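You operate a simulated robot arm through the tools that you are given. There is no shell and no other tool. Be economical: measure what you need, move in short steps, check, and stop when the job is done.

Carry out the task below with a simulated two-armed robot. There is one attempt and no reset: what you move stays moved.

JOB
Stack the cream label roll from the middle of the bed top on top of the brown label roll. Stack the fittings carton marked "8 mm" from the middle of the bed top on top of the fittings carton that says "6 mm". Take the stick bundle on the air bench top and put it away on the stock rack counter. Take the blue filter bowl from the air bench shelf and put it on the middle shelf of the parts rack. Put one of the fuse holders from the air bench top on the air bench shelf. Pick up the tall controller with one hand, pass it to the other hand and put it on the top of the tall beige housing. Take the set-up card and put it on the red plate top. Do these in any order. Set down upright: filter bowl, fuse holder.

The check looks at the end state, three seconds after you hand in, the way a careful person would. Anything else that was tipped, shoved, dropped, spilled or broken makes it a failure.

ROBOT AND FRAMES
Two 7-joint arms with two-finger grippers on one trunk, on a base that drives. Base frame: it is fixed to the floor where the robot stands at the start and does not move with it; the origin is under the middle of the robot, x ahead of it, y to its left, z up. Readings come in mm, degrees, newtons and seconds.
The left shoulder is at the start at [60, 123, 1020], the right one opposite. With the tool pointing down near the work surface each hand reaches from about 260 to 540 mm from the robot's upright axis, wherever it stands, measured 20 degrees to its own side. Places, roughly: air bench shelf [1300, -4100, 400]; filter bowl [1750, -4000, 500]; fittings carton [750, 250, 1000]; fuse holder [1500, -4250, 1000]; label roll [750, 0, 1000]; middle shelf of the parts rack [4400, -2300, 500]; red plate top (13x17 cm) [4100, -1480, 900]; set-up card [500, -4250, 1250]; stick bundle [1750, -4000, 750]; stock rack counter [4400, 1000, 900]; tall controller [1250, -4000, 1000]; top of the tall beige housing (20x24 cm) [860, -1880, 1040]. Payload 1.47 kg a hand.
The tool frame of a hand sits at the grasp point between the pads (the TCP): z along the fingers, y along the line on which they close. The tips reach 16 mm beyond it. The gripper opens to 87 mm. The gripper's body begins 55 mm behind the TCP.
Orientation is that of the tool frame in the base frame, as a unit quaternion [x, y, z, w]. With the fingers straight down and closing along the base's y, the tool's x points along the base's -x, its y along +y and its z along -z.

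CONTROLS
- The arms move only by the tool apply_moves. It takes "left_targets", "right_targets" or both (then of equal length, played together; a hand with none holds still); each is a list of rows, each a list of 7 numbers: the shift along the tool's x, y, z in mm, then the turn, a rotation vector about the tool's x, y, z in degrees, then the opening, from 0 (shut) to 1 (fully open). In form: [[x, y, z, wx, wy, wz, grip], ...]. A call has 1 to 20 rows; each row shifts and turns the commanded pose from where the row before left it, along the tool's axes as they then stand. Each row takes 0.2 s and may step no farther than 50 mm and 8.6 degrees from the row before; otherwise, or with a gripper value out of range, the whole call is refused. A pose out of reach is approached as far as the arm can. The call stops where the force on the tool passes 40 N (or 10 N more than at its start, if that is more) or the arm is blocked; 0.2 s more then pass. The fingers move at their own pace (about 153 mm/s each) and stop on an object; they squeeze with about 23 N. The grip force told is the motor's: it shows also when the fingers shut on nothing. Time passes only in rows, and 0.2 s behind the last, so rows that do not move let the fingers close. It gives the time, the measured TCP pose, the force on the tool (base axes), the opening and the grip force at its end, in the units of the frame above (readings bear some noise), with the torque about the TCP (base axes, N m) and any sound that the robot's microphone picked up.
- Cameras (640 x 400 px; columns grow to the right, rows downward): "scene" is now at [94, -6, 1588.4]; the picture's right is [-0.03, -1.00, 0.00], its down [-0.63, 0.02, -0.78] and it looks along [0.78, -0.03, -0.63] (base axes); focal length 290 px, centre (320, 200). "left" rides on the left gripper at [73, -12, -90] in its tool frame; the picture's right is [0.16, 0.99, 0.00], its down [-0.72, 0.12, -0.68] and it looks along [-0.67, 0.11, 0.73] (tool axes); focal length 247 px, centre (320, 200). "right" rides on the right gripper at [73, 12, -90] in its tool frame; the picture's right is [-0.16, 0.99, 0.00], its down [-0.72, -0.12, -0.68] and it looks along [-0.67, -0.11, 0.73] (tool axes); focal length 247 px, centre (320, 200). There is no depth. A picture from a camera that has moved, and an enlarged one, comes with that camera's place and axes in the base frame and with its lens.
- grab_frame(camera): a new picture of that camera. No time passes.
- slide_trunk(by): slides the trunk up (or, below 0, down) by that many mm; the arms and the scene camera ride with it, the base frame stays. It gives what a move gives, with no picture.
- steer(legs): drives the robot by 1 to 6 legs, each [ahead, left, turn to the left] in mm, mm and degrees, along the robot's own axes; the way and the turn of a leg run together, so that a leg with both is an arc; at most 1500 mm and 180 degrees a leg. The arms and the cameras ride along, it lands a little off, and it stops where it bumps. It gives what a move gives.
- turn_head(pan, tilt): turns the head with the scene camera to pan (to the left, within 120 degrees either way) and tilt (down, from -29 to 69), counted from straight ahead of the robot. It gives what a move gives.
- enlarge(camera, box): a new picture of the part [left, top, right, bottom] of that camera's present view, enlarged. No time passes.
- sign_off(): hands the job in; it is judged then, once.

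Go step by step. Nothing tells you exact positions but the pictures and the camera data: compare them with the known pose of the tool, close in by small moves and look again before you grip or let go. The budget is 217 turns and 220 pictures, counting those below and the enlarged ones. Unless the task says otherwise, let go and move clear before handing in.

The tools are called after "Emit:" by a JSON object that holds its "fn" and its "kwargs". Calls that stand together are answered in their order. apply_moves: Moves the arms, as the interface text tells. Its arguments: {"type":"object","properties":{"left_targets":{"type":"array"},"right_targets":{"type":"array"}},"required":[]} The other tools are called the same way: slide_trunk (by) slides the trunk up or down; steer (legs) drives the base; turn_head (pan, tilt) turns the head that bears the scene camera; grab_frame (camera) takes a picture; enlarge (camera, box) takes an enlarged picture of a part of a camera's view; sign_off () hands the job in.

At the start:

```text
t: 0.0
left_tool_pos: [522.2, 323.6, 1195.4]
left_ee_rot: [-0.001, 1.0, 0.0, 0.0]
left_ft_force: [-1.1, -0.2, -1.0]
left_moment: [0.02, 0.0, -0.01]
left_finger_gap: 86.6
left_grip_force: 0.0
right_tool_pos: [376.1, -114.4, 1207.1]
right_ee_rot: [0.0, 1.0, 0.0, 0.0]
right_ft_force: [0.4, 0.0, -0.2]
right_moment: [0.01, 0.02, 0.0]
right_finger_gap: 87.0
right_grip_force: 0.1
trunk travel left (down, up): [-175.0, 55.0]
robot x, y, heading: [0.0, 0.4, -0.0]
head pan, tilt: [-1.9, 39.1]
```

scene: 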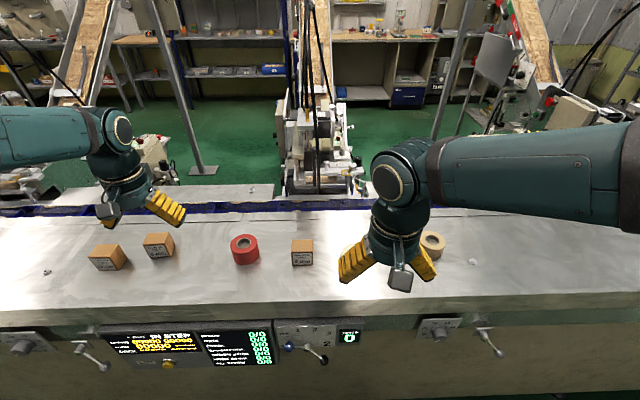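
right: 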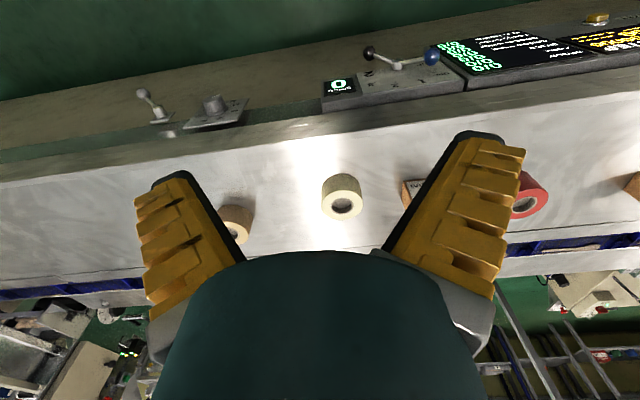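
left: 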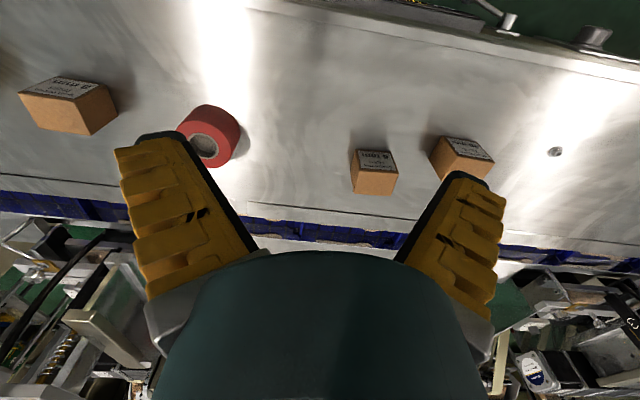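

I see three cartons, a red roll, and two rolls near the right hand on the bed top. I'll zoom in to read the labels.

Emit:
{"fn": "enlarge", "kwargs": {"camera": "scene", "box": [80, 220, 330, 280]}}

Emit:
{"fn": "enlarge", "kwargs": {"camera": "left", "box": [0, 50, 240, 200]}}

Emit:
{"fn": "enlarge", "kwargs": {"camera": "left", "box": [320, 110, 520, 235]}}

Emit:
{"fn": "enlarge", "kwargs": {"camera": "right", "box": [200, 150, 440, 300]}}

```text
2.56 times, centred on (205, 250) of scene
camera zoom: at [94.0, -6.0, 1588.4], right [-0.03, -1.0, 0.0], down [-0.63, 0.02, -0.78], along [0.78, -0.03, -0.63], focal length 742 px, centre (614, 72)
```

zoom: 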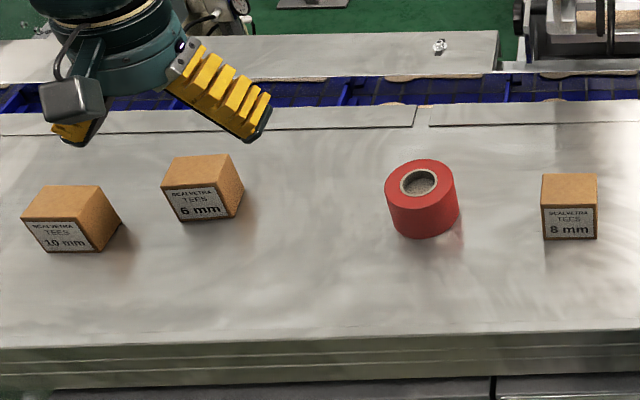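

```text
2.67 times, centred on (120, 125) of left
camera zoom: at [448.5, 311.6, 1286.9], right [-0.16, 0.99, 0.0], down [0.72, 0.12, 0.68], along [0.67, 0.11, -0.73], focal length 659 px, centre (853, 400)
```

zoom: 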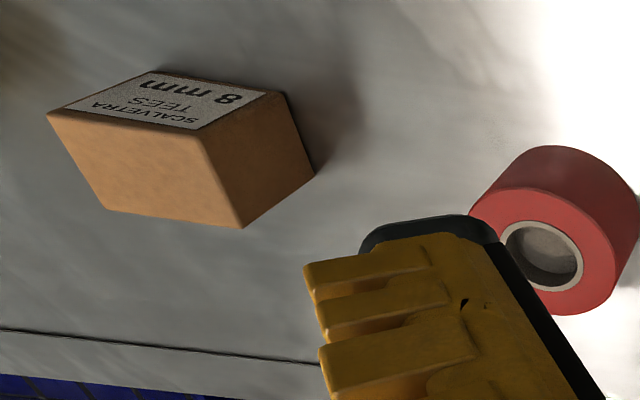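

```text
3.20 times, centred on (420, 172) of left
camera zoom: at [448.5, 311.6, 1286.9], right [-0.16, 0.99, 0.0], down [0.72, 0.12, 0.68], along [0.67, 0.11, -0.73], focal length 790 px, centre (0, 288)
```

zoom: 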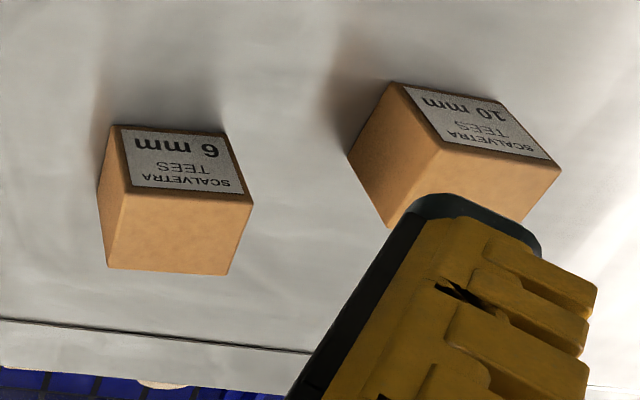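

```text
2.67 times, centred on (320, 225) of right
camera zoom: at [303.2, -104.1, 1296.0], right [0.16, 0.99, 0.0], down [0.72, -0.12, 0.68], along [0.67, -0.11, -0.73], focal length 659 px, centre (320, 133)
```

zoom: 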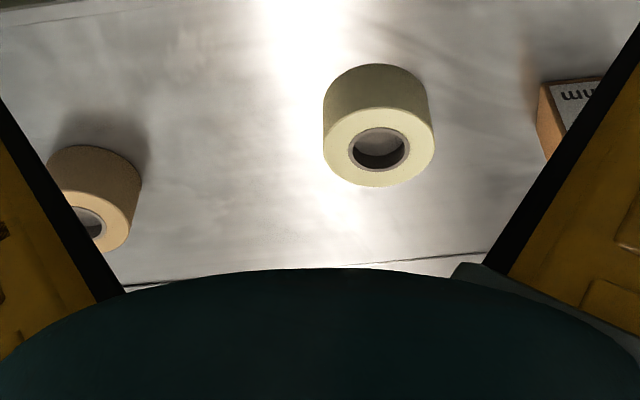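

The 8 mm carton is near (627,20), the 6 mm near (665,425), the cream roll near (600,-115) and the brown roll near (635,-332), with the bed top at z≈950. I'll drive closer so that each hand can take one.

Emit:
{"fn": "steer", "kwargs": {"legs": [[180, -48, 0]]}}

Emit:
{"fn": "grab_frame", "kwargs": {"camera": "right"}}

Emit:
{"fn": "grab_frame", "kwargs": {"camera": "left"}}

Emit:
{"fn": "grab_frame", "kwargs": {"camera": "scene"}}

```text
t: 1.5
left_tool_pos: [700.0, 275.5, 1195.1]
left_ee_rot: [-0.001, 1.0, 0.0, 0.0]
left_ft_force: [0.5, -0.8, -0.6]
left_moment: [0.02, 0.02, 0.0]
left_finger_gap: 87.1
left_grip_force: 0.0
right_tool_pos: [553.0, -163.0, 1207.3]
right_ee_rot: [0.0, 1.0, 0.0, 0.0]
right_ft_force: [0.4, 0.1, 0.1]
right_moment: [0.01, 0.02, 0.02]
right_finger_gap: 87.2
right_grip_force: 0.0
trunk travel left (down, up): [-175.0, 55.0]
robot x, y, heading: [177.3, -48.4, -0.1]
head pan, tilt: [-1.9, 39.1]
```

```text
212 pictures are left
camera right: at [481.8, -151.3, 1295.8], right [0.16, 0.99, 0.0], down [0.72, -0.12, 0.68], along [0.67, -0.11, -0.73], focal length 247 px, centre (320, 200)
```

right: 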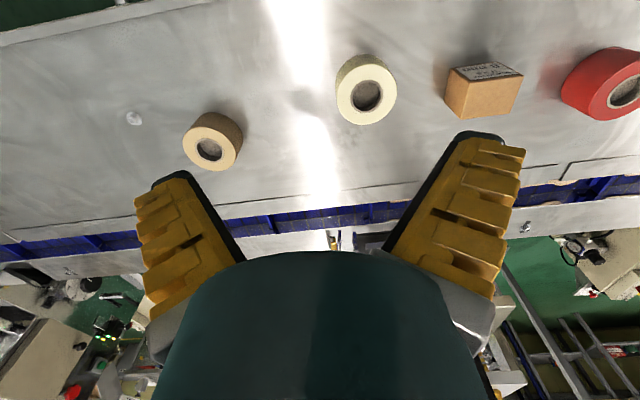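

```text
211 pictures are left
camera left: at [627.1, 264.5, 1286.6], right [-0.16, 0.99, 0.0], down [0.72, 0.12, 0.68], along [0.67, 0.11, -0.73], focal length 247 px, centre (320, 200)
```

left: 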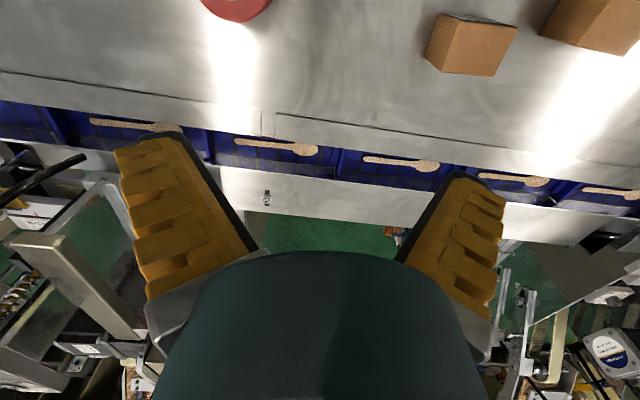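

```text
210 pictures are left
camera scene: at [272.8, -53.2, 1588.3], right [-0.03, -1.0, 0.0], down [-0.63, 0.02, -0.78], along [0.78, -0.03, -0.63], focal length 290 px, centre (320, 200)
```

scene: 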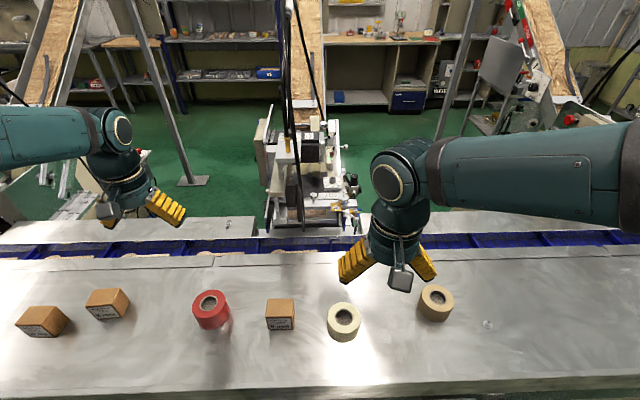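

The cream roll sits at about (600,-115). I'll bring the right hand down over it in steps, then look.

Emit:
{"fn": "apply_moves", "kwargs": {"right_targets": [[-16, 16, 30, 0, 0, 0, 1], [-16, 16, 30, 0, 0, 0, 1], [-15, 16, 30, 0, 0, 0, 1], [0, 0, 20, 0, 0, 0, 1]]}}

Emit:
{"fn": "grab_frame", "kwargs": {"camera": "right"}}

Emit:
{"fn": "enlarge", "kwargs": {"camera": "scene", "box": [240, 250, 480, 400]}}

```text
t: 2.5
left_tool_pos: [699.1, 274.8, 1196.5]
left_ee_rot: [0.0, 1.0, 0.0, 0.0]
left_ft_force: [0.2, 0.5, 0.1]
left_moment: [0.0, -0.01, 0.01]
left_finger_gap: 86.9
left_grip_force: 0.0
right_tool_pos: [602.3, -115.2, 1097.6]
right_ee_rot: [-0.001, 1.0, 0.0, -0.001]
right_ft_force: [0.5, -0.5, 0.2]
right_moment: [0.0, -0.01, 0.02]
right_finger_gap: 86.8
right_grip_force: 0.1
trunk travel left (down, up): [-175.0, 55.0]
robot x, y, heading: [178.0, -45.8, 0.0]
head pan, tilt: [-1.9, 39.1]
```

```text
209 pictures are left
camera right: at [529.5, -104.0, 1186.8], right [0.16, 0.99, 0.0], down [0.72, -0.12, 0.68], along [0.67, -0.11, -0.73], focal length 247 px, centre (320, 200)
```

right: 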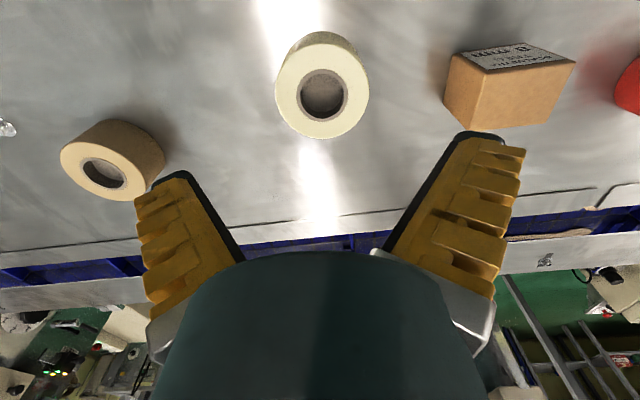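

```text
2.67 times, centred on (360, 325) of scene
camera zoom: at [271.7, -53.4, 1588.4], right [-0.03, -1.0, 0.0], down [-0.63, 0.02, -0.78], along [0.78, -0.03, -0.63], focal length 773 px, centre (213, -133)
```

zoom: 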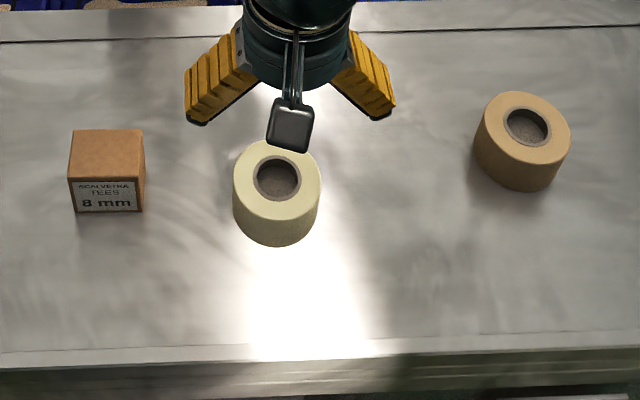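

The roll top is at z≈998, centred at (596,-115), 70 mm wide and about 43 mm high. I'll lower to just above it and check.

Emit:
{"fn": "apply_moves", "kwargs": {"right_targets": [[6, 0, 30, 0, 0, 0, 1], [0, 0, 30, 0, 0, 0, 1], [0, 0, 16, 0, 0, 0, 1]]}}

Emit:
{"fn": "grab_frame", "kwargs": {"camera": "right"}}

```text
t: 3.3
left_tool_pos: [699.1, 276.7, 1196.3]
left_ee_rot: [0.0, 1.0, 0.0, 0.0]
left_ft_force: [0.0, 0.6, -0.3]
left_moment: [0.0, -0.02, 0.0]
left_finger_gap: 86.9
left_grip_force: 0.0
right_tool_pos: [595.3, -113.8, 1020.8]
right_ee_rot: [0.0, 1.0, 0.001, 0.0]
right_ft_force: [0.2, 0.3, 0.2]
right_moment: [-0.01, 0.02, -0.02]
right_finger_gap: 87.2
right_grip_force: 0.1
trunk travel left (down, up): [-175.0, 55.0]
robot x, y, heading: [171.8, -48.7, 0.1]
head pan, tilt: [-1.9, 39.1]
```

```text
207 pictures are left
camera right: at [522.9, -103.0, 1110.4], right [0.16, 0.99, 0.0], down [0.72, -0.12, 0.68], along [0.67, -0.11, -0.73], focal length 247 px, centre (320, 200)
```

right: 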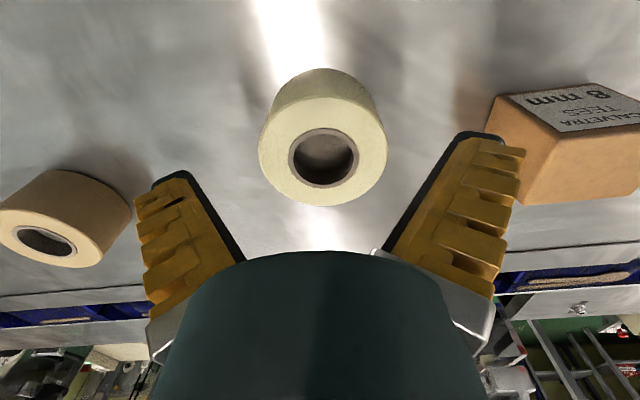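

The roll centre is right under the hand (596,-113). I'll descend to z≈977, grip and lift.

Emit:
{"fn": "apply_moves", "kwargs": {"right_targets": [[0, 0, 22, 0, 0, 0, 1], [0, 0, 22, 0, 0, 0, 1], [0, 0, 0, 0, 0, 0, 0.5], [0, 0, 0, 0, 0, 0, 0], [0, 0, 0, 0, 0, 0, 0], [0, 0, 0, 0, 0, 0, 0]]}}

```text
t: 4.7
left_tool_pos: [699.6, 276.4, 1195.6]
left_ee_rot: [0.0, 1.0, 0.0, 0.0]
left_ft_force: [0.2, 0.2, 0.1]
left_moment: [-0.03, 0.02, -0.01]
left_finger_gap: 87.0
left_grip_force: 0.0
right_tool_pos: [594.1, -113.1, 978.2]
right_ee_rot: [0.0, 1.0, 0.0, 0.0]
right_ft_force: [-0.8, 0.9, -0.1]
right_moment: [-0.04, 0.01, 0.0]
right_finger_gap: 73.7
right_grip_force: 22.6
trunk travel left (down, up): [-175.0, 55.0]
robot x, y, heading: [181.8, -48.6, -0.1]
head pan, tilt: [-1.9, 39.1]
```

Gripped (73.7 mm). I'll lift, then drive right so that the hand is over the brown roll.

Emit:
{"fn": "apply_moves", "kwargs": {"right_targets": [[0, 0, -30, 0, 0, 0, 0], [0, 0, -40, 0, 0, 0, 0], [0, 0, -40, 0, 0, 0, 0], [0, 0, -30, 0, 0, 0, 0]]}}

Emit:
{"fn": "steer", "kwargs": {"legs": [[0, -190, 0]]}}

Emit:
{"fn": "grab_frame", "kwargs": {"camera": "right"}}

Emit:
{"fn": "enlarge", "kwargs": {"camera": "scene", "box": [220, 200, 540, 400]}}

```text
t: 5.7
left_tool_pos: [699.7, 277.3, 1195.7]
left_ee_rot: [0.0, 1.0, 0.001, 0.001]
left_ft_force: [0.0, 0.5, 0.3]
left_moment: [-0.02, -0.03, 0.01]
left_finger_gap: 87.0
left_grip_force: 0.0
right_tool_pos: [596.7, -115.6, 1119.3]
right_ee_rot: [0.0, 1.0, 0.001, 0.0]
right_ft_force: [0.1, 0.3, -0.9]
right_moment: [-0.05, -0.01, -0.01]
right_finger_gap: 73.5
right_grip_force: 23.1
trunk travel left (down, up): [-175.0, 55.0]
robot x, y, heading: [178.4, -43.8, 0.2]
head pan, tilt: [-1.9, 39.1]
```

```text
t: 8.0
left_tool_pos: [700.0, 86.7, 1196.0]
left_ee_rot: [0.001, 1.0, 0.0, 0.0]
left_ft_force: [0.0, -0.6, 0.3]
left_moment: [0.02, 0.01, -0.02]
left_finger_gap: 86.8
left_grip_force: 0.1
right_tool_pos: [596.6, -306.0, 1118.0]
right_ee_rot: [0.001, 1.0, 0.0, 0.0]
right_ft_force: [0.2, -1.2, -0.5]
right_moment: [0.03, -0.01, 0.01]
right_finger_gap: 73.2
right_grip_force: 22.7
trunk travel left (down, up): [-175.0, 55.0]
robot x, y, heading: [179.9, -235.7, 0.0]
head pan, tilt: [-1.9, 39.1]
```

```text
206 pictures are left
camera right: at [524.2, -293.7, 1208.0], right [0.16, 0.99, 0.0], down [0.72, -0.12, 0.68], along [0.67, -0.11, -0.73], focal length 247 px, centre (320, 200)
```

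right: 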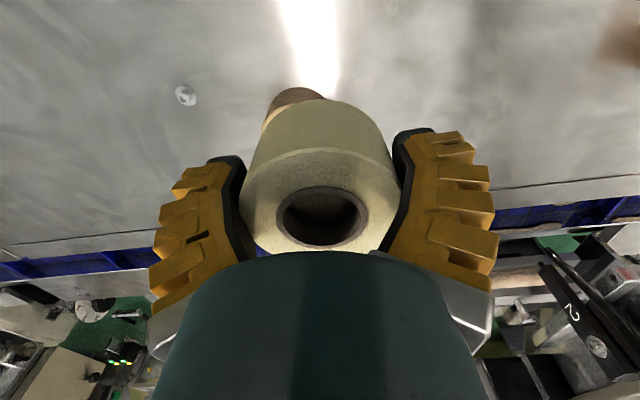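

```text
2.00 times, centred on (380, 300) of scene
camera zoom: at [271.7, -242.5, 1588.4], right [-0.03, -1.0, 0.0], down [-0.63, 0.02, -0.78], along [0.78, -0.03, -0.63], focal length 580 px, centre (200, 0)
```

zoom: 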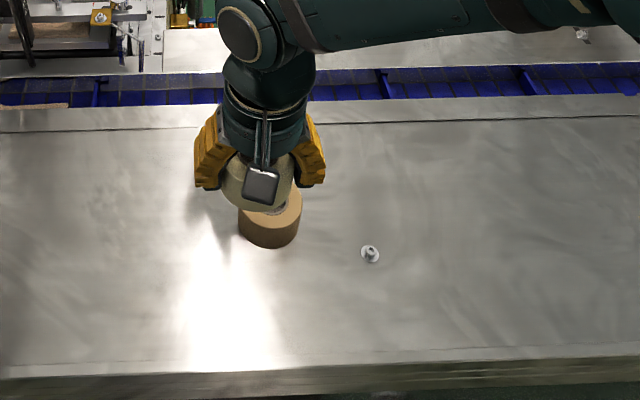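

The brown roll is at about (633,-330), just ahead of and below the held cream roll. I'll move over it and lower partway to check alignment.

Emit:
{"fn": "apply_moves", "kwargs": {"right_targets": [[-19, -12, 0, 0, 0, 0, 0], [-18, -12, 0, 0, 0, 0, 0], [0, 0, 30, 0, 0, 0, 0], [0, 0, 30, 0, 0, 0, 0], [0, 0, 0, 0, 0, 0, 0]]}}

Emit:
{"fn": "grab_frame", "kwargs": {"camera": "right"}}

Emit:
{"fn": "enlarge", "kwargs": {"camera": "scene", "box": [280, 240, 440, 340]}}

Emit:
{"fn": "grab_frame", "kwargs": {"camera": "left"}}

```text
t: 9.2
left_tool_pos: [700.1, 85.7, 1196.7]
left_ee_rot: [0.001, 1.0, 0.001, -0.001]
left_ft_force: [-1.3, -0.9, 0.3]
left_moment: [0.03, -0.02, -0.05]
left_finger_gap: 87.0
left_grip_force: 0.1
right_tool_pos: [634.3, -326.8, 1057.7]
right_ee_rot: [0.002, 1.0, 0.0, 0.0]
right_ft_force: [0.4, 0.1, -0.8]
right_moment: [-0.03, 0.05, 0.02]
right_finger_gap: 72.9
right_grip_force: 23.0
trunk travel left (down, up): [-175.0, 55.0]
robot x, y, heading: [176.3, -235.0, -0.2]
head pan, tilt: [-1.9, 39.1]
```

```text
204 pictures are left
camera right: at [561.8, -316.0, 1146.5], right [0.16, 0.99, 0.0], down [0.72, -0.12, 0.68], along [0.67, -0.11, -0.73], focal length 247 px, centre (320, 200)
```

right: 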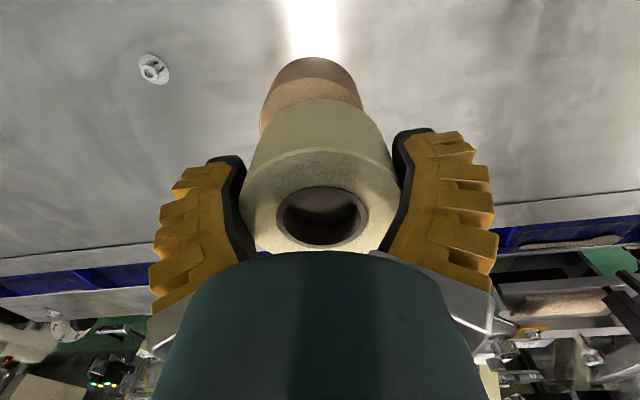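

```text
4.00 times, centred on (360, 290) of scene
camera zoom: at [271.2, -242.2, 1588.5], right [-0.03, -1.0, 0.0], down [-0.63, 0.02, -0.78], along [0.78, -0.03, -0.63], focal length 1160 px, centre (160, -160)
```

zoom: 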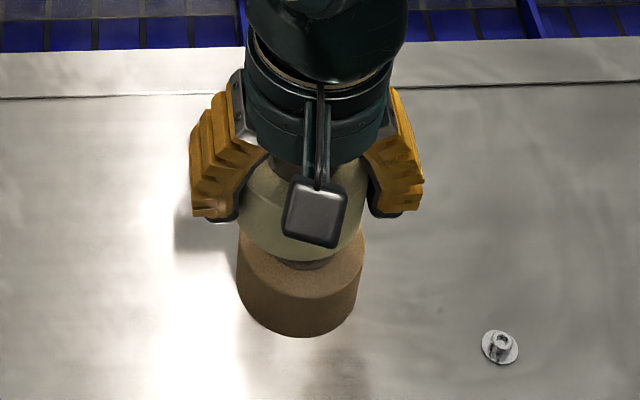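

```text
202 pictures are left
camera left: at [626.3, 75.0, 1287.0], right [-0.16, 0.99, 0.0], down [0.72, 0.11, 0.68], along [0.67, 0.11, -0.73], focal length 247 px, centre (320, 200)
```

left: 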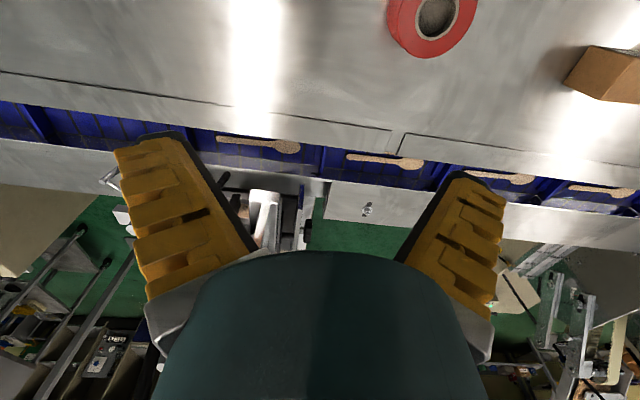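

The held roll is about 5 mm left of the brown one in my estimates, so I'll correct that, lower to just above contact and look at the force.

Emit:
{"fn": "apply_moves", "kwargs": {"right_targets": [[-2, -5, 0, 0, 0, 0, 0], [0, 0, 15, 0, 0, 0, 0], [0, 0, 13, 0, 0, 0, 0], [0, 0, 0, 0, 0, 0, 0]]}}

Emit:
{"fn": "enlarge", "kwargs": {"camera": "scene", "box": [280, 240, 440, 340]}}

Emit:
{"fn": "grab_frame", "kwargs": {"camera": "right"}}

```text
t: 10.2
left_tool_pos: [699.5, 86.2, 1195.9]
left_ee_rot: [0.001, 1.0, 0.0, 0.0]
left_ft_force: [0.4, 0.2, 0.3]
left_moment: [0.01, -0.03, -0.04]
left_finger_gap: 87.0
left_grip_force: 0.1
right_tool_pos: [636.6, -333.5, 1030.7]
right_ee_rot: [0.0, 1.0, 0.0, 0.0]
right_ft_force: [-0.3, -0.1, -0.9]
right_moment: [-0.01, 0.0, -0.04]
right_finger_gap: 73.0
right_grip_force: 23.4
trunk travel left (down, up): [-175.0, 55.0]
robot x, y, heading: [176.7, -234.3, 0.1]
head pan, tilt: [-1.9, 39.1]
```

```text
4.00 times, centred on (360, 290) of scene
camera zoom: at [271.6, -242.1, 1588.4], right [-0.03, -1.0, 0.0], down [-0.63, 0.02, -0.78], along [0.78, -0.03, -0.63], focal length 1160 px, centre (160, -160)
```

zoom: 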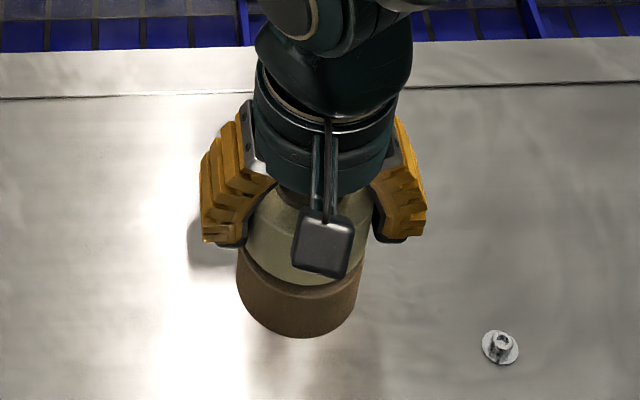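

```text
200 pictures are left
camera right: at [563.4, -321.9, 1120.0], right [0.16, 0.99, 0.0], down [0.72, -0.12, 0.68], along [0.67, -0.11, -0.73], focal length 247 px, centre (320, 200)
```

right: 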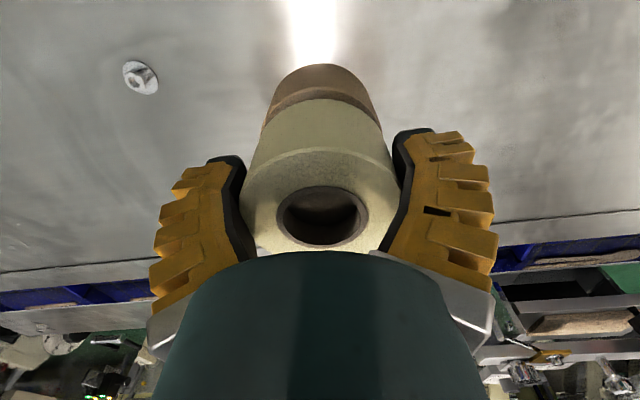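

The rolls look aligned in both views. I'll lower the last 8 mm in small steps and watch the force.

Emit:
{"fn": "apply_moves", "kwargs": {"right_targets": [[0, 0, 3, 0, 0, 0, 0], [0, 0, 2, 0, 0, 0, 0], [0, 0, 2, 0, 0, 0, 0], [0, 0, 0, 0, 0, 0, 0]]}}

```text
t: 11.2
left_tool_pos: [699.9, 86.4, 1196.0]
left_ee_rot: [0.001, 1.0, 0.001, 0.001]
left_ft_force: [0.2, 0.5, 0.4]
left_moment: [0.03, 0.02, 0.02]
left_finger_gap: 87.3
left_grip_force: 0.1
right_tool_pos: [634.5, -334.9, 1024.6]
right_ee_rot: [0.0, 1.0, 0.0, 0.0]
right_ft_force: [-0.8, -0.4, -1.2]
right_moment: [0.0, 0.01, -0.01]
right_finger_gap: 72.8
right_grip_force: 23.0
trunk travel left (down, up): [-175.0, 55.0]
robot x, y, heading: [180.3, -237.8, -0.1]
head pan, tilt: [-1.9, 39.1]
```

Emit:
{"fn": "apply_moves", "kwargs": {"right_targets": [[0, 0, 1.5, 0, 0, 0, 0], [0, 0, 1.5, 0, 0, 0, 0], [0, 0, 0, 0, 0, 0, 0]]}}

```text
t: 12.0
left_tool_pos: [698.6, 86.1, 1196.5]
left_ee_rot: [0.001, 1.0, 0.0, 0.001]
left_ft_force: [-0.8, 0.5, 0.0]
left_moment: [0.0, 0.0, 0.0]
left_finger_gap: 87.1
left_grip_force: 0.0
right_tool_pos: [634.8, -333.4, 1022.0]
right_ee_rot: [0.002, 1.0, 0.001, 0.002]
right_ft_force: [-2.3, -1.0, 25.8]
right_moment: [-0.1, 0.07, 0.03]
right_finger_gap: 72.8
right_grip_force: 23.2
trunk travel left (down, up): [-175.0, 55.0]
robot x, y, heading: [177.3, -238.2, -0.4]
head pan, tilt: [-1.9, 39.1]
```

Contact is made at z≈1022 (26 N). I'll ease off slightly, release, and go up.

Emit:
{"fn": "apply_moves", "kwargs": {"right_targets": [[0, 0, -1, 0, 0, 0, 0], [0, 0, 0, 0, 0, 0, 0.9], [0, 0, 0, 0, 0, 0, 1], [0, 0, 0, 0, 0, 0, 1], [0, 0, -20, 0, 0, 0, 1], [0, 0, -40, 0, 0, 0, 1], [0, 0, -40, 0, 0, 0, 1], [0, 0, -40, 0, 0, 0, 1], [0, 0, -30, 0, 0, 0, 1]]}}

Emit:
{"fn": "grab_frame", "kwargs": {"camera": "right"}}

Emit:
{"fn": "grab_frame", "kwargs": {"camera": "scene"}}

```text
t: 14.0
left_tool_pos: [699.9, 86.7, 1196.7]
left_ee_rot: [0.0, 1.0, -0.001, 0.001]
left_ft_force: [-0.4, -1.0, 1.1]
left_moment: [-0.02, -0.02, -0.01]
left_finger_gap: 86.8
left_grip_force: 0.0
right_tool_pos: [636.4, -333.7, 1191.5]
right_ee_rot: [-0.001, 1.0, 0.0, 0.0]
right_ft_force: [-0.5, 0.4, 0.4]
right_moment: [0.02, 0.0, 0.02]
right_finger_gap: 86.9
right_grip_force: 0.0
trunk travel left (down, up): [-175.0, 55.0]
robot x, y, heading: [178.3, -236.1, 0.1]
head pan, tilt: [-1.9, 39.1]
```

```text
199 pictures are left
camera right: at [564.5, -322.5, 1280.9], right [0.16, 0.99, 0.0], down [0.72, -0.12, 0.68], along [0.67, -0.11, -0.73], focal length 247 px, centre (320, 200)
```

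right: 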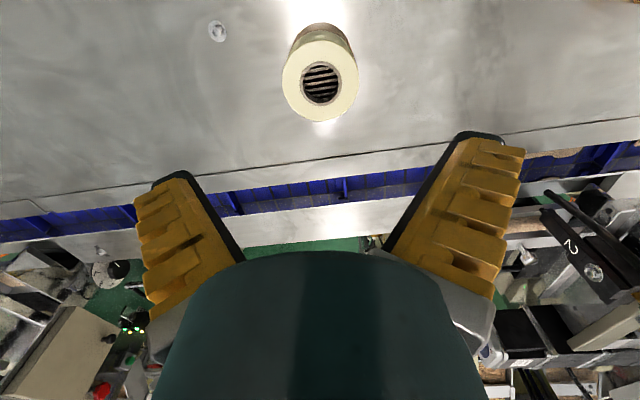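

```text
198 pictures are left
camera scene: at [271.3, -242.3, 1588.4], right [-0.03, -1.0, 0.0], down [-0.63, 0.02, -0.78], along [0.78, -0.03, -0.63], focal length 290 px, centre (320, 200)
```

scene: 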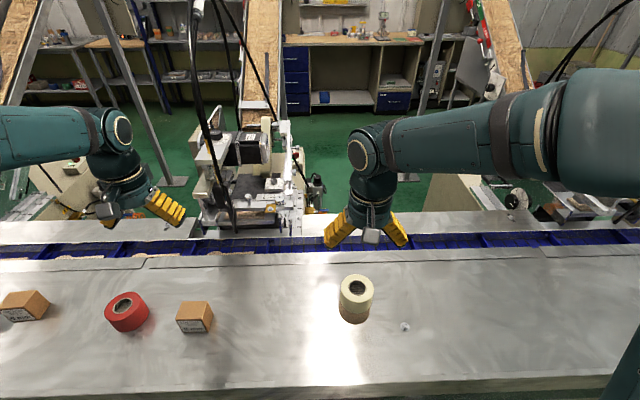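

The rolls are stacked neatly. Next is the 8 mm carton at about (625,21): I'll drive left a bit and bring the left hand over it.

Emit:
{"fn": "steer", "kwargs": {"legs": [[0, 90, 0]]}}

Emit:
{"fn": "apply_moves", "kwargs": {"left_targets": [[25, -50, 0, 0, 0, 0, 1], [25, -50, 0, 0, 0, 0, 1], [25, -50, 20, 0, 0, 0, 1], [0, -5, 40, 0, 0, 0, 1], [0, 0, 20, 0, 0, 0, 1]]}}

Emit:
{"fn": "grab_frame", "kwargs": {"camera": "left"}}

Emit:
{"fn": "enlarge", "kwargs": {"camera": "scene", "box": [120, 220, 376, 380]}}

```text
t: 15.5
left_tool_pos: [700.1, 177.7, 1195.9]
left_ee_rot: [0.0, 1.0, 0.0, 0.0]
left_ft_force: [0.6, 0.8, 0.5]
left_moment: [0.0, 0.02, 0.01]
left_finger_gap: 87.3
left_grip_force: 0.1
right_tool_pos: [637.5, -244.1, 1190.8]
right_ee_rot: [0.0, 1.0, 0.0, 0.0]
right_ft_force: [0.1, 0.6, 0.6]
right_moment: [-0.03, 0.0, 0.03]
right_finger_gap: 87.0
right_grip_force: 0.0
trunk travel left (down, up): [-175.0, 55.0]
robot x, y, heading: [180.3, -147.1, 0.3]
head pan, tilt: [-1.9, 39.1]
```

```text
refused: row 1 steps farther than a row can; nothing moved
```

```text
197 pictures are left
camera left: at [626.5, 165.1, 1286.7], right [-0.16, 0.99, 0.0], down [0.72, 0.12, 0.68], along [0.67, 0.11, -0.73], focal length 247 px, centre (320, 200)
```

left: 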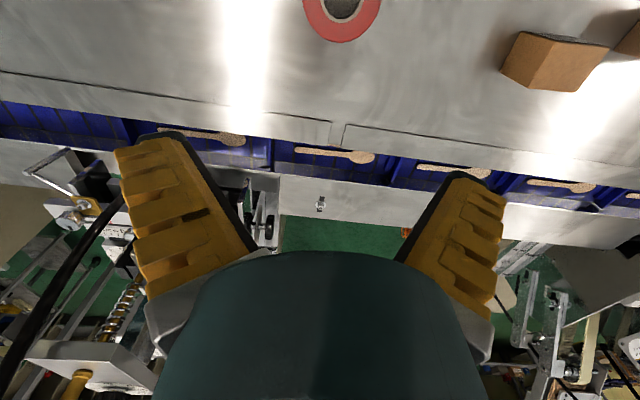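

```text
2.50 times, centred on (248, 300) of scene
camera zoom: at [271.8, -152.2, 1588.4], right [-0.03, -1.0, 0.0], down [-0.63, 0.02, -0.78], along [0.78, -0.03, -0.63], focal length 725 px, centre (500, -50)
```

zoom: 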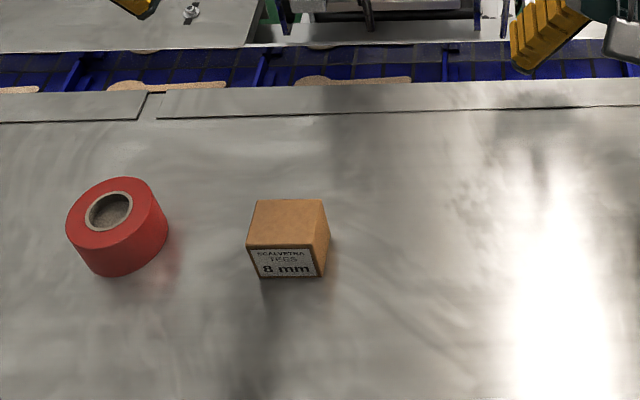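

The row was too long, so I'll repeat it in shorter steps.

Emit:
{"fn": "apply_moves", "kwargs": {"left_targets": [[19, -39, 0, 0, 0, 0, 1], [19, -39, 0, 0, 0, 0, 1], [19, -39, 10, 0, 0, 0, 1], [18, -39, 10, 0, 0, 0, 1], [0, 0, 40, 0, 0, 0, 1], [0, 0, 25, 0, 0, 0, 1]]}}

Emit:
{"fn": "grab_frame", "kwargs": {"camera": "left"}}

```text
t: 16.9
left_tool_pos: [627.3, 18.1, 1109.4]
left_ee_rot: [0.0, 1.0, 0.001, 0.0]
left_ft_force: [1.6, 0.2, -0.6]
left_moment: [0.01, 0.02, -0.01]
left_finger_gap: 87.2
left_grip_force: 0.1
right_tool_pos: [638.1, -244.8, 1191.6]
right_ee_rot: [0.0, 1.0, -0.001, -0.001]
right_ft_force: [0.7, -1.0, 0.4]
right_moment: [0.0, -0.01, -0.02]
right_finger_gap: 87.0
right_grip_force: 0.1
trunk travel left (down, up): [-175.0, 55.0]
robot x, y, heading: [175.8, -146.5, -0.0]
head pan, tilt: [-1.9, 39.1]
```

```text
195 pictures are left
camera left: at [552.6, 7.0, 1200.9], right [-0.16, 0.99, 0.0], down [0.72, 0.12, 0.68], along [0.67, 0.11, -0.73], focal length 247 px, centre (320, 200)
```

left: 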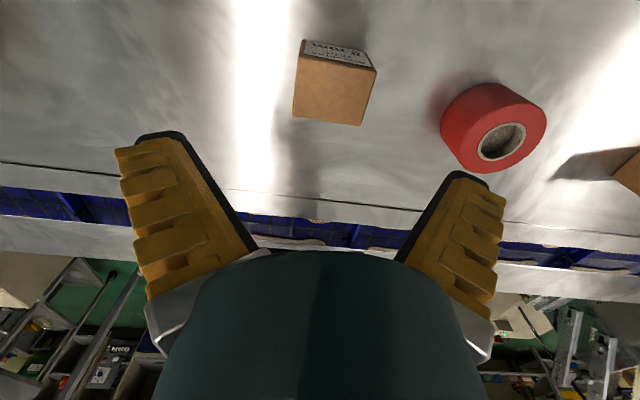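

The carton is axis-aligned, about 59 mm wide in y and centred near (621,27). I'll centre and go lower for a check.

Emit:
{"fn": "apply_moves", "kwargs": {"left_targets": [[5, 9, 30, 0, 0, 0, 1], [0, 0, 40, 0, 0, 0, 1], [0, 0, 6, 0, 0, 0, 1]]}}

Emit:
{"fn": "grab_frame", "kwargs": {"camera": "left"}}

```text
t: 17.7
left_tool_pos: [618.3, 30.7, 1034.8]
left_ee_rot: [0.001, 1.0, 0.0, -0.001]
left_ft_force: [-0.2, -0.1, 0.3]
left_moment: [-0.01, -0.01, 0.03]
left_finger_gap: 87.2
left_grip_force: 0.1
right_tool_pos: [638.6, -243.4, 1191.5]
right_ee_rot: [-0.001, 1.0, 0.0, 0.0]
right_ft_force: [-0.2, -0.4, 0.5]
right_moment: [-0.01, -0.02, -0.03]
right_finger_gap: 87.0
right_grip_force: 0.2
trunk travel left (down, up): [-175.0, 55.0]
robot x, y, heading: [180.8, -143.4, 0.0]
head pan, tilt: [-1.9, 39.1]
```

```text
194 pictures are left
camera left: at [545.9, 19.3, 1126.1], right [-0.16, 0.99, 0.0], down [0.72, 0.12, 0.68], along [0.67, 0.11, -0.73], focal length 247 px, centre (320, 200)
```

left: 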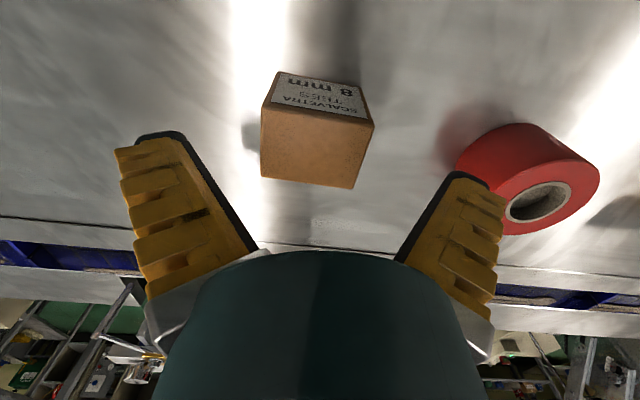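

Centre confirmed at (622,28). I'll descend, grip, and lift.

Emit:
{"fn": "apply_moves", "kwargs": {"left_targets": [[-4, -2, 20, 0, 0, 0, 1], [0, 0, 20, 0, 0, 0, 1], [0, 0, 18, 0, 0, 0, 1], [0, 0, 0, 0, 0, 0, 0.5], [0, 0, 0, 0, 0, 0, 0], [0, 0, 0, 0, 0, 0, 0], [0, 0, 0, 0, 0, 0, 0]]}}

Emit:
{"fn": "apply_moves", "kwargs": {"left_targets": [[0, 0, -30, 0, 0, 0, 0], [0, 0, -40, 0, 0, 0, 0], [0, 0, -40, 0, 0, 0, 0], [0, 0, -30, 0, 0, 0, 0]]}}

Emit:
{"fn": "steer", "kwargs": {"legs": [[0, 385, 0]]}}

Emit:
{"fn": "grab_frame", "kwargs": {"camera": "scene"}}

Emit:
{"fn": "grab_frame", "kwargs": {"camera": "left"}}

```text
t: 19.3
left_tool_pos: [623.4, 27.7, 976.4]
left_ee_rot: [0.001, 1.0, 0.0, 0.001]
left_ft_force: [0.0, -0.2, -0.8]
left_moment: [-0.01, 0.01, 0.02]
left_finger_gap: 64.0
left_grip_force: 23.1
right_tool_pos: [638.3, -243.9, 1192.1]
right_ee_rot: [0.0, 1.0, 0.0, 0.0]
right_ft_force: [0.0, 0.2, 0.5]
right_moment: [0.01, 0.02, -0.02]
right_finger_gap: 87.1
right_grip_force: 0.1
trunk travel left (down, up): [-175.0, 55.0]
robot x, y, heading: [178.7, -144.2, 0.0]
head pan, tilt: [-1.9, 39.1]
```

```text
t: 20.3
left_tool_pos: [625.8, 26.8, 1117.9]
left_ee_rot: [0.0, 1.0, 0.001, 0.0]
left_ft_force: [0.4, -0.6, -0.4]
left_moment: [0.0, -0.02, -0.07]
left_finger_gap: 63.9
left_grip_force: 22.7
right_tool_pos: [638.3, -244.7, 1191.7]
right_ee_rot: [0.0, 1.0, 0.0, 0.0]
right_ft_force: [0.0, 0.7, 0.0]
right_moment: [-0.01, -0.01, -0.02]
right_finger_gap: 87.1
right_grip_force: 0.0
trunk travel left (down, up): [-175.0, 55.0]
robot x, y, heading: [177.7, -146.3, 0.2]
head pan, tilt: [-1.9, 39.1]
```

```text
t: 24.1
left_tool_pos: [625.7, 402.9, 1117.3]
left_ee_rot: [0.0, 1.0, 0.0, 0.0]
left_ft_force: [0.1, 0.6, -0.5]
left_moment: [-0.01, -0.01, -0.04]
left_finger_gap: 63.4
left_grip_force: 23.5
right_tool_pos: [637.4, 134.8, 1190.8]
right_ee_rot: [0.0, 1.0, 0.0, 0.0]
right_ft_force: [0.4, 0.8, 0.3]
right_moment: [0.01, 0.0, -0.04]
right_finger_gap: 87.2
right_grip_force: 0.0
trunk travel left (down, up): [-175.0, 55.0]
robot x, y, heading: [179.0, 227.1, 0.1]
head pan, tilt: [-1.9, 39.1]
```

```text
193 pictures are left
camera scene: at [271.6, 224.2, 1588.4], right [-0.03, -1.0, 0.0], down [-0.63, 0.02, -0.78], along [0.78, -0.02, -0.63], focal length 290 px, centre (320, 200)
```

scene: 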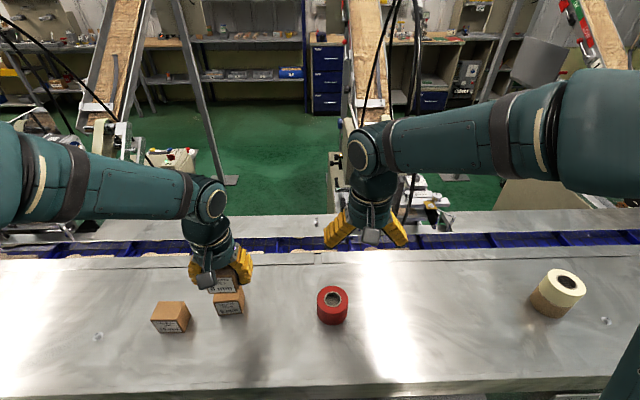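

```text
192 pictures are left
camera left: at [552.2, 392.1, 1208.5], right [-0.16, 0.99, 0.0], down [0.72, 0.12, 0.68], along [0.67, 0.11, -0.73], focal length 247 px, centre (320, 200)
```

left: 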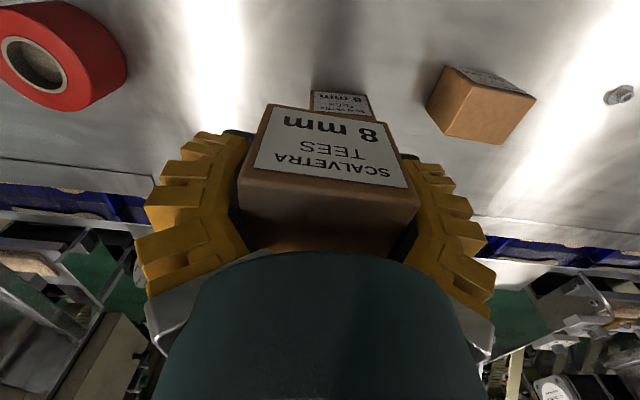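

The carton is held, but it hides the 6 mm one. I'll shift the hand aside to measure the 6 mm carton cleanly.

Emit:
{"fn": "apply_moves", "kwargs": {"left_targets": [[15, -40, -20, 0, 0, 0, 0], [15, -40, -20, 0, 0, 0, 0], [0, -40, 0, 0, 0, 0, 0]]}}

Emit:
{"fn": "grab_frame", "kwargs": {"camera": "left"}}

Emit:
{"fn": "enlarge", "kwargs": {"camera": "scene", "box": [140, 260, 300, 360]}}

```text
t: 24.9
left_tool_pos: [599.1, 277.8, 1156.5]
left_ee_rot: [-0.001, 1.0, 0.0, -0.001]
left_ft_force: [-0.4, -0.1, -0.6]
left_moment: [0.04, 0.03, -0.01]
left_finger_gap: 63.6
left_grip_force: 23.0
right_tool_pos: [638.4, 132.2, 1190.2]
right_ee_rot: [-0.001, 1.0, 0.001, 0.0]
right_ft_force: [0.6, -0.4, 0.7]
right_moment: [0.05, 0.02, 0.01]
right_finger_gap: 86.9
right_grip_force: 0.0
trunk travel left (down, up): [-175.0, 55.0]
robot x, y, heading: [177.3, 229.5, 0.1]
head pan, tilt: [-1.9, 39.1]
```

```text
191 pictures are left
camera left: at [526.4, 266.8, 1247.4], right [-0.16, 0.99, 0.0], down [0.72, 0.12, 0.68], along [0.67, 0.11, -0.73], focal length 247 px, centre (320, 200)
```

left: 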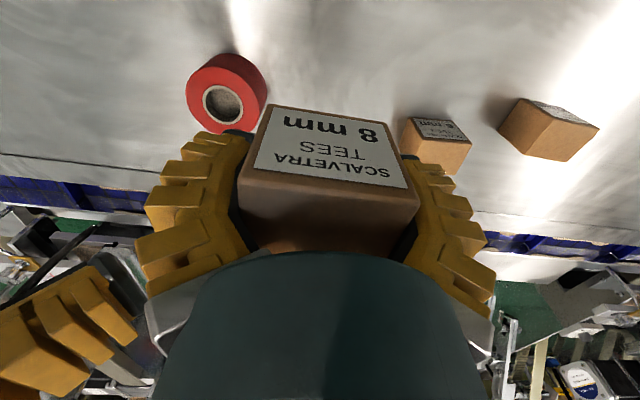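

```text
4.00 times, centred on (220, 310) of scene
camera zoom: at [272.6, 222.3, 1588.3], right [-0.03, -1.0, 0.0], down [-0.63, 0.02, -0.78], along [0.78, -0.02, -0.63], focal length 1160 px, centre (720, -240)
```

zoom: 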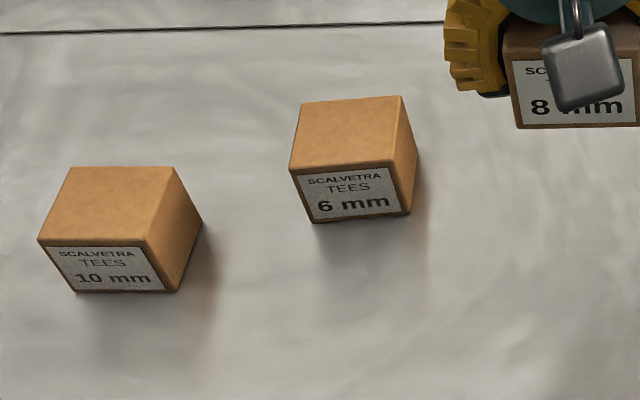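

Emit:
{"fn": "enlarge", "kwargs": {"camera": "left", "box": [380, 90, 540, 190]}}

```text
4.00 times, centred on (460, 140) of left
camera zoom: at [526.4, 266.8, 1247.4], right [-0.16, 0.99, 0.0], down [0.72, 0.12, 0.68], along [0.67, 0.11, -0.73], focal length 988 px, centre (-240, 440)
```

zoom: 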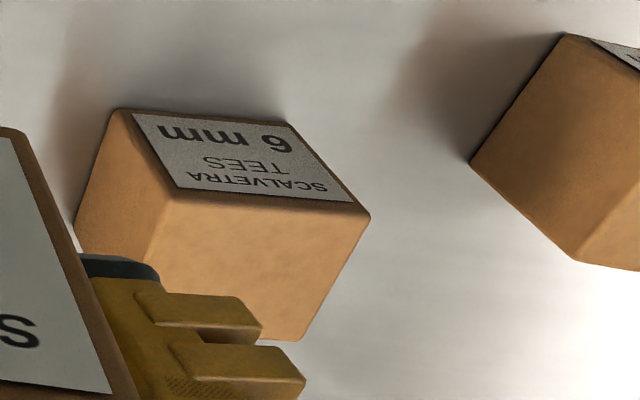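

The 6 mm carton is centred at about (663,431), turned 4° counter-clockwise. I'll drive left 100 mm, then move above it with a matching turn.

Emit:
{"fn": "steer", "kwargs": {"legs": [[0, 100, 0]]}}

```text
t: 26.5
left_tool_pos: [598.1, 382.9, 1156.9]
left_ee_rot: [-0.002, 1.0, 0.0, 0.0]
left_ft_force: [0.5, -0.7, -0.8]
left_moment: [0.01, 0.0, 0.0]
left_finger_gap: 63.4
left_grip_force: 22.9
right_tool_pos: [638.1, 236.2, 1190.8]
right_ee_rot: [-0.002, 1.0, 0.0, 0.0]
right_ft_force: [-0.4, -0.5, 0.3]
right_moment: [0.01, -0.01, -0.01]
right_finger_gap: 87.2
right_grip_force: 0.1
trunk travel left (down, up): [-175.0, 55.0]
robot x, y, heading: [180.8, 333.0, 0.2]
head pan, tilt: [-1.9, 39.1]
```

Emit:
{"fn": "apply_moves", "kwargs": {"left_targets": [[-33, 24, 0, 0, 0, 0, 0], [-33, 24, 0, 0, 0, 0, 0], [0, 0, 30, 0, 0, -4, 0], [0, 0, 40, 0, 0, 0, 0], [0, 0, 35, 0, 0, 0, 0], [0, 0, 0, 0, 0, 0, 0]]}}

Emit:
{"fn": "enlarge", "kwargs": {"camera": "scene", "box": [180, 230, 340, 330]}}

Emit:
{"fn": "grab_frame", "kwargs": {"camera": "left"}}

Emit:
{"fn": "grab_frame", "kwargs": {"camera": "right"}}

```text
t: 27.9
left_tool_pos: [668.5, 430.6, 1052.3]
left_ee_rot: [-0.037, 0.999, 0.001, 0.0]
left_ft_force: [-0.1, 0.8, 0.0]
left_moment: [0.01, -0.02, -0.02]
left_finger_gap: 63.3
left_grip_force: 23.3
right_tool_pos: [638.4, 235.0, 1191.9]
right_ee_rot: [-0.001, 1.0, 0.0, 0.0]
right_ft_force: [-0.3, -0.1, 0.5]
right_moment: [0.02, -0.04, -0.02]
right_finger_gap: 87.2
right_grip_force: 0.0
trunk travel left (down, up): [-175.0, 55.0]
robot x, y, heading: [172.5, 330.2, 0.1]
head pan, tilt: [-1.9, 39.1]
```

```text
4.00 times, centred on (260, 280) of scene
camera zoom: at [270.9, 325.4, 1588.5], right [-0.03, -1.0, 0.0], down [-0.63, 0.02, -0.78], along [0.78, -0.02, -0.63], focal length 1160 px, centre (560, -120)
```

zoom: 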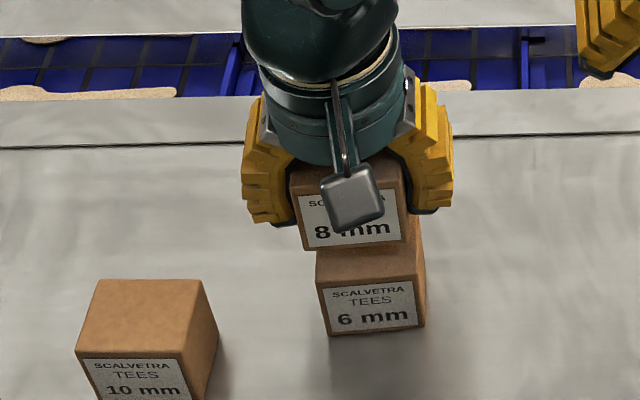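

```text
187 pictures are left
camera left: at [596.5, 414.0, 1143.3], right [-0.23, 0.97, 0.0], down [0.71, 0.17, 0.68], along [0.66, 0.16, -0.73], focal length 247 px, centre (320, 200)
```

left: 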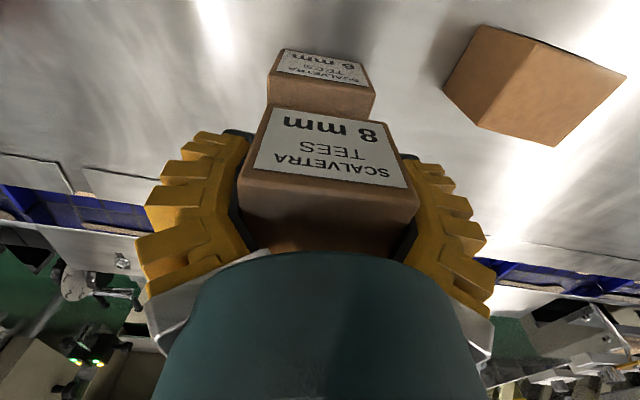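

```text
186 pictures are left
camera right: at [564.7, 246.3, 1280.6], right [0.15, 0.99, 0.0], down [0.72, -0.11, 0.68], along [0.67, -0.11, -0.73], focal length 247 px, centre (320, 200)
```

right: 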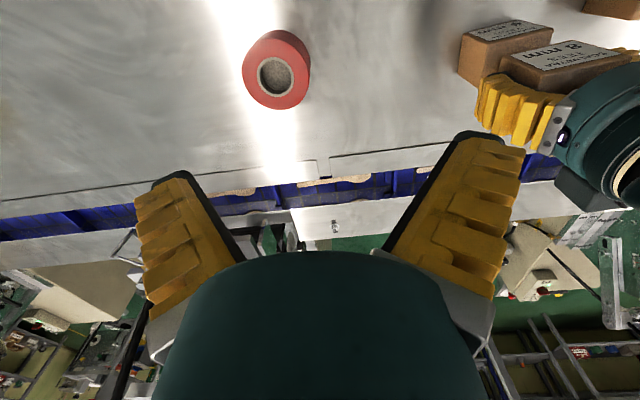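

The held carton is about 5 mm too far ahead and 3 mm too far left. I'll correct that and lower close to contact.

Emit:
{"fn": "apply_moves", "kwargs": {"left_targets": [[5, -3, 10, 0, 0, 0, 0], [0, 0, 12, 0, 0, 0, 0], [0, 0, 0, 0, 0, 0, 0]]}}

Emit:
{"fn": "enlarge", "kwargs": {"camera": "scene", "box": [180, 230, 340, 330]}}

```text
t: 28.7
left_tool_pos: [660.9, 428.1, 1032.6]
left_ee_rot: [-0.036, 0.999, -0.001, 0.002]
left_ft_force: [-0.1, -0.4, 21.1]
left_moment: [-0.02, 0.29, -0.02]
left_finger_gap: 63.4
left_grip_force: 23.0
right_tool_pos: [637.0, 235.3, 1192.4]
right_ee_rot: [-0.001, 1.0, 0.001, 0.0]
right_ft_force: [-0.6, 0.1, 0.6]
right_moment: [0.02, 0.0, -0.01]
right_finger_gap: 86.9
right_grip_force: 0.1
trunk travel left (down, up): [-175.0, 55.0]
robot x, y, heading: [176.4, 329.2, 0.1]
head pan, tilt: [-1.9, 39.1]
```

```text
4.00 times, centred on (260, 280) of scene
camera zoom: at [269.8, 324.8, 1588.7], right [-0.03, -1.0, 0.0], down [-0.63, 0.02, -0.78], along [0.78, -0.02, -0.63], focal length 1160 px, centre (560, -120)
```

zoom: 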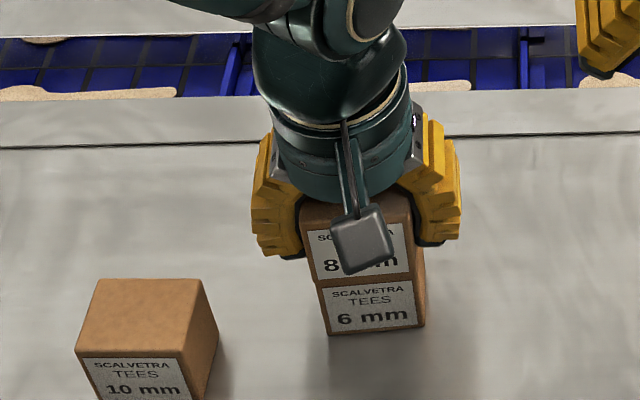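

Contact at z≈1032 with 21 N and the faces line up. I'll ease off, release and lift.

Emit:
{"fn": "apply_moves", "kwargs": {"left_targets": [[0, 0, -1, 0, 0, 0, 0], [0, 0, 0, 0, 0, 0, 0.85], [0, 0, 0, 0, 0, 0, 1], [0, 0, 0, 0, 0, 0, 1], [0, 0, -20, 0, 0, 0, 1], [0, 0, -40, 0, 0, 0, 1], [0, 0, -40, 0, 0, 0, 1], [0, 0, -40, 0, 0, 4, 1], [30, 0, -30, 0, 0, 0, 1]]}}

Emit:
{"fn": "enlarge", "kwargs": {"camera": "scene", "box": [160, 220, 352, 340]}}

Emit:
{"fn": "grab_frame", "kwargs": {"camera": "left"}}

```text
t: 30.7
left_tool_pos: [627.7, 428.8, 1200.2]
left_ee_rot: [-0.001, 1.0, 0.0, 0.001]
left_ft_force: [-0.2, -0.1, 0.8]
left_moment: [-0.01, -0.03, 0.0]
left_finger_gap: 87.1
left_grip_force: 0.1
right_tool_pos: [635.7, 235.7, 1193.1]
right_ee_rot: [-0.002, 1.0, 0.0, 0.001]
right_ft_force: [-0.6, 0.2, 0.5]
right_moment: [-0.01, -0.03, -0.03]
right_finger_gap: 86.9
right_grip_force: 0.1
trunk travel left (down, up): [-175.0, 55.0]
robot x, y, heading: [177.8, 329.6, 0.2]
head pan, tilt: [-1.9, 39.1]
```

```text
3.33 times, centred on (256, 280) of scene
camera zoom: at [268.9, 325.4, 1588.6], right [-0.03, -1.0, 0.0], down [-0.63, 0.02, -0.78], along [0.78, -0.02, -0.63], focal length 966 px, centre (533, -67)
```

zoom: 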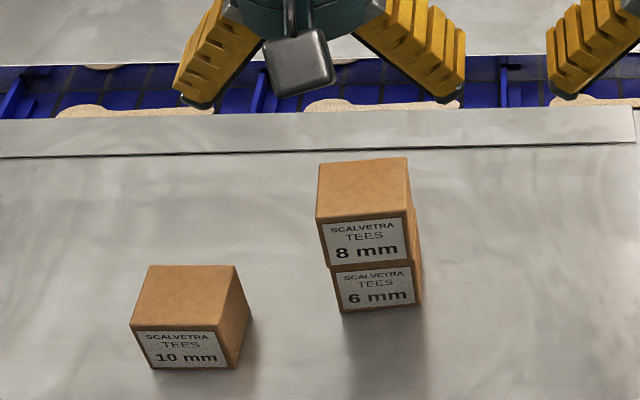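

```text
183 pictures are left
camera left: at [554.4, 416.7, 1291.6], right [-0.16, 0.99, 0.0], down [0.72, 0.12, 0.68], along [0.67, 0.11, -0.73], focal length 247 px, centre (320, 200)
```

left: 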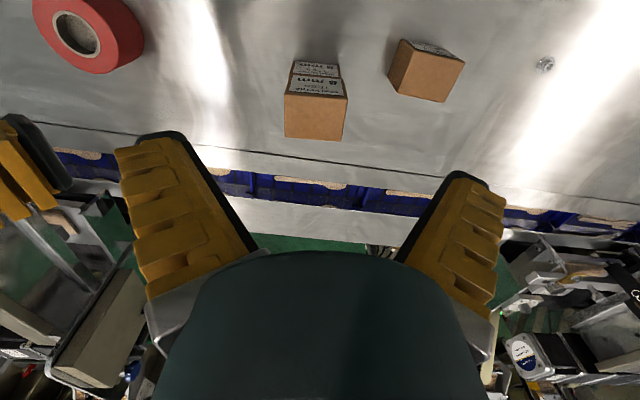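

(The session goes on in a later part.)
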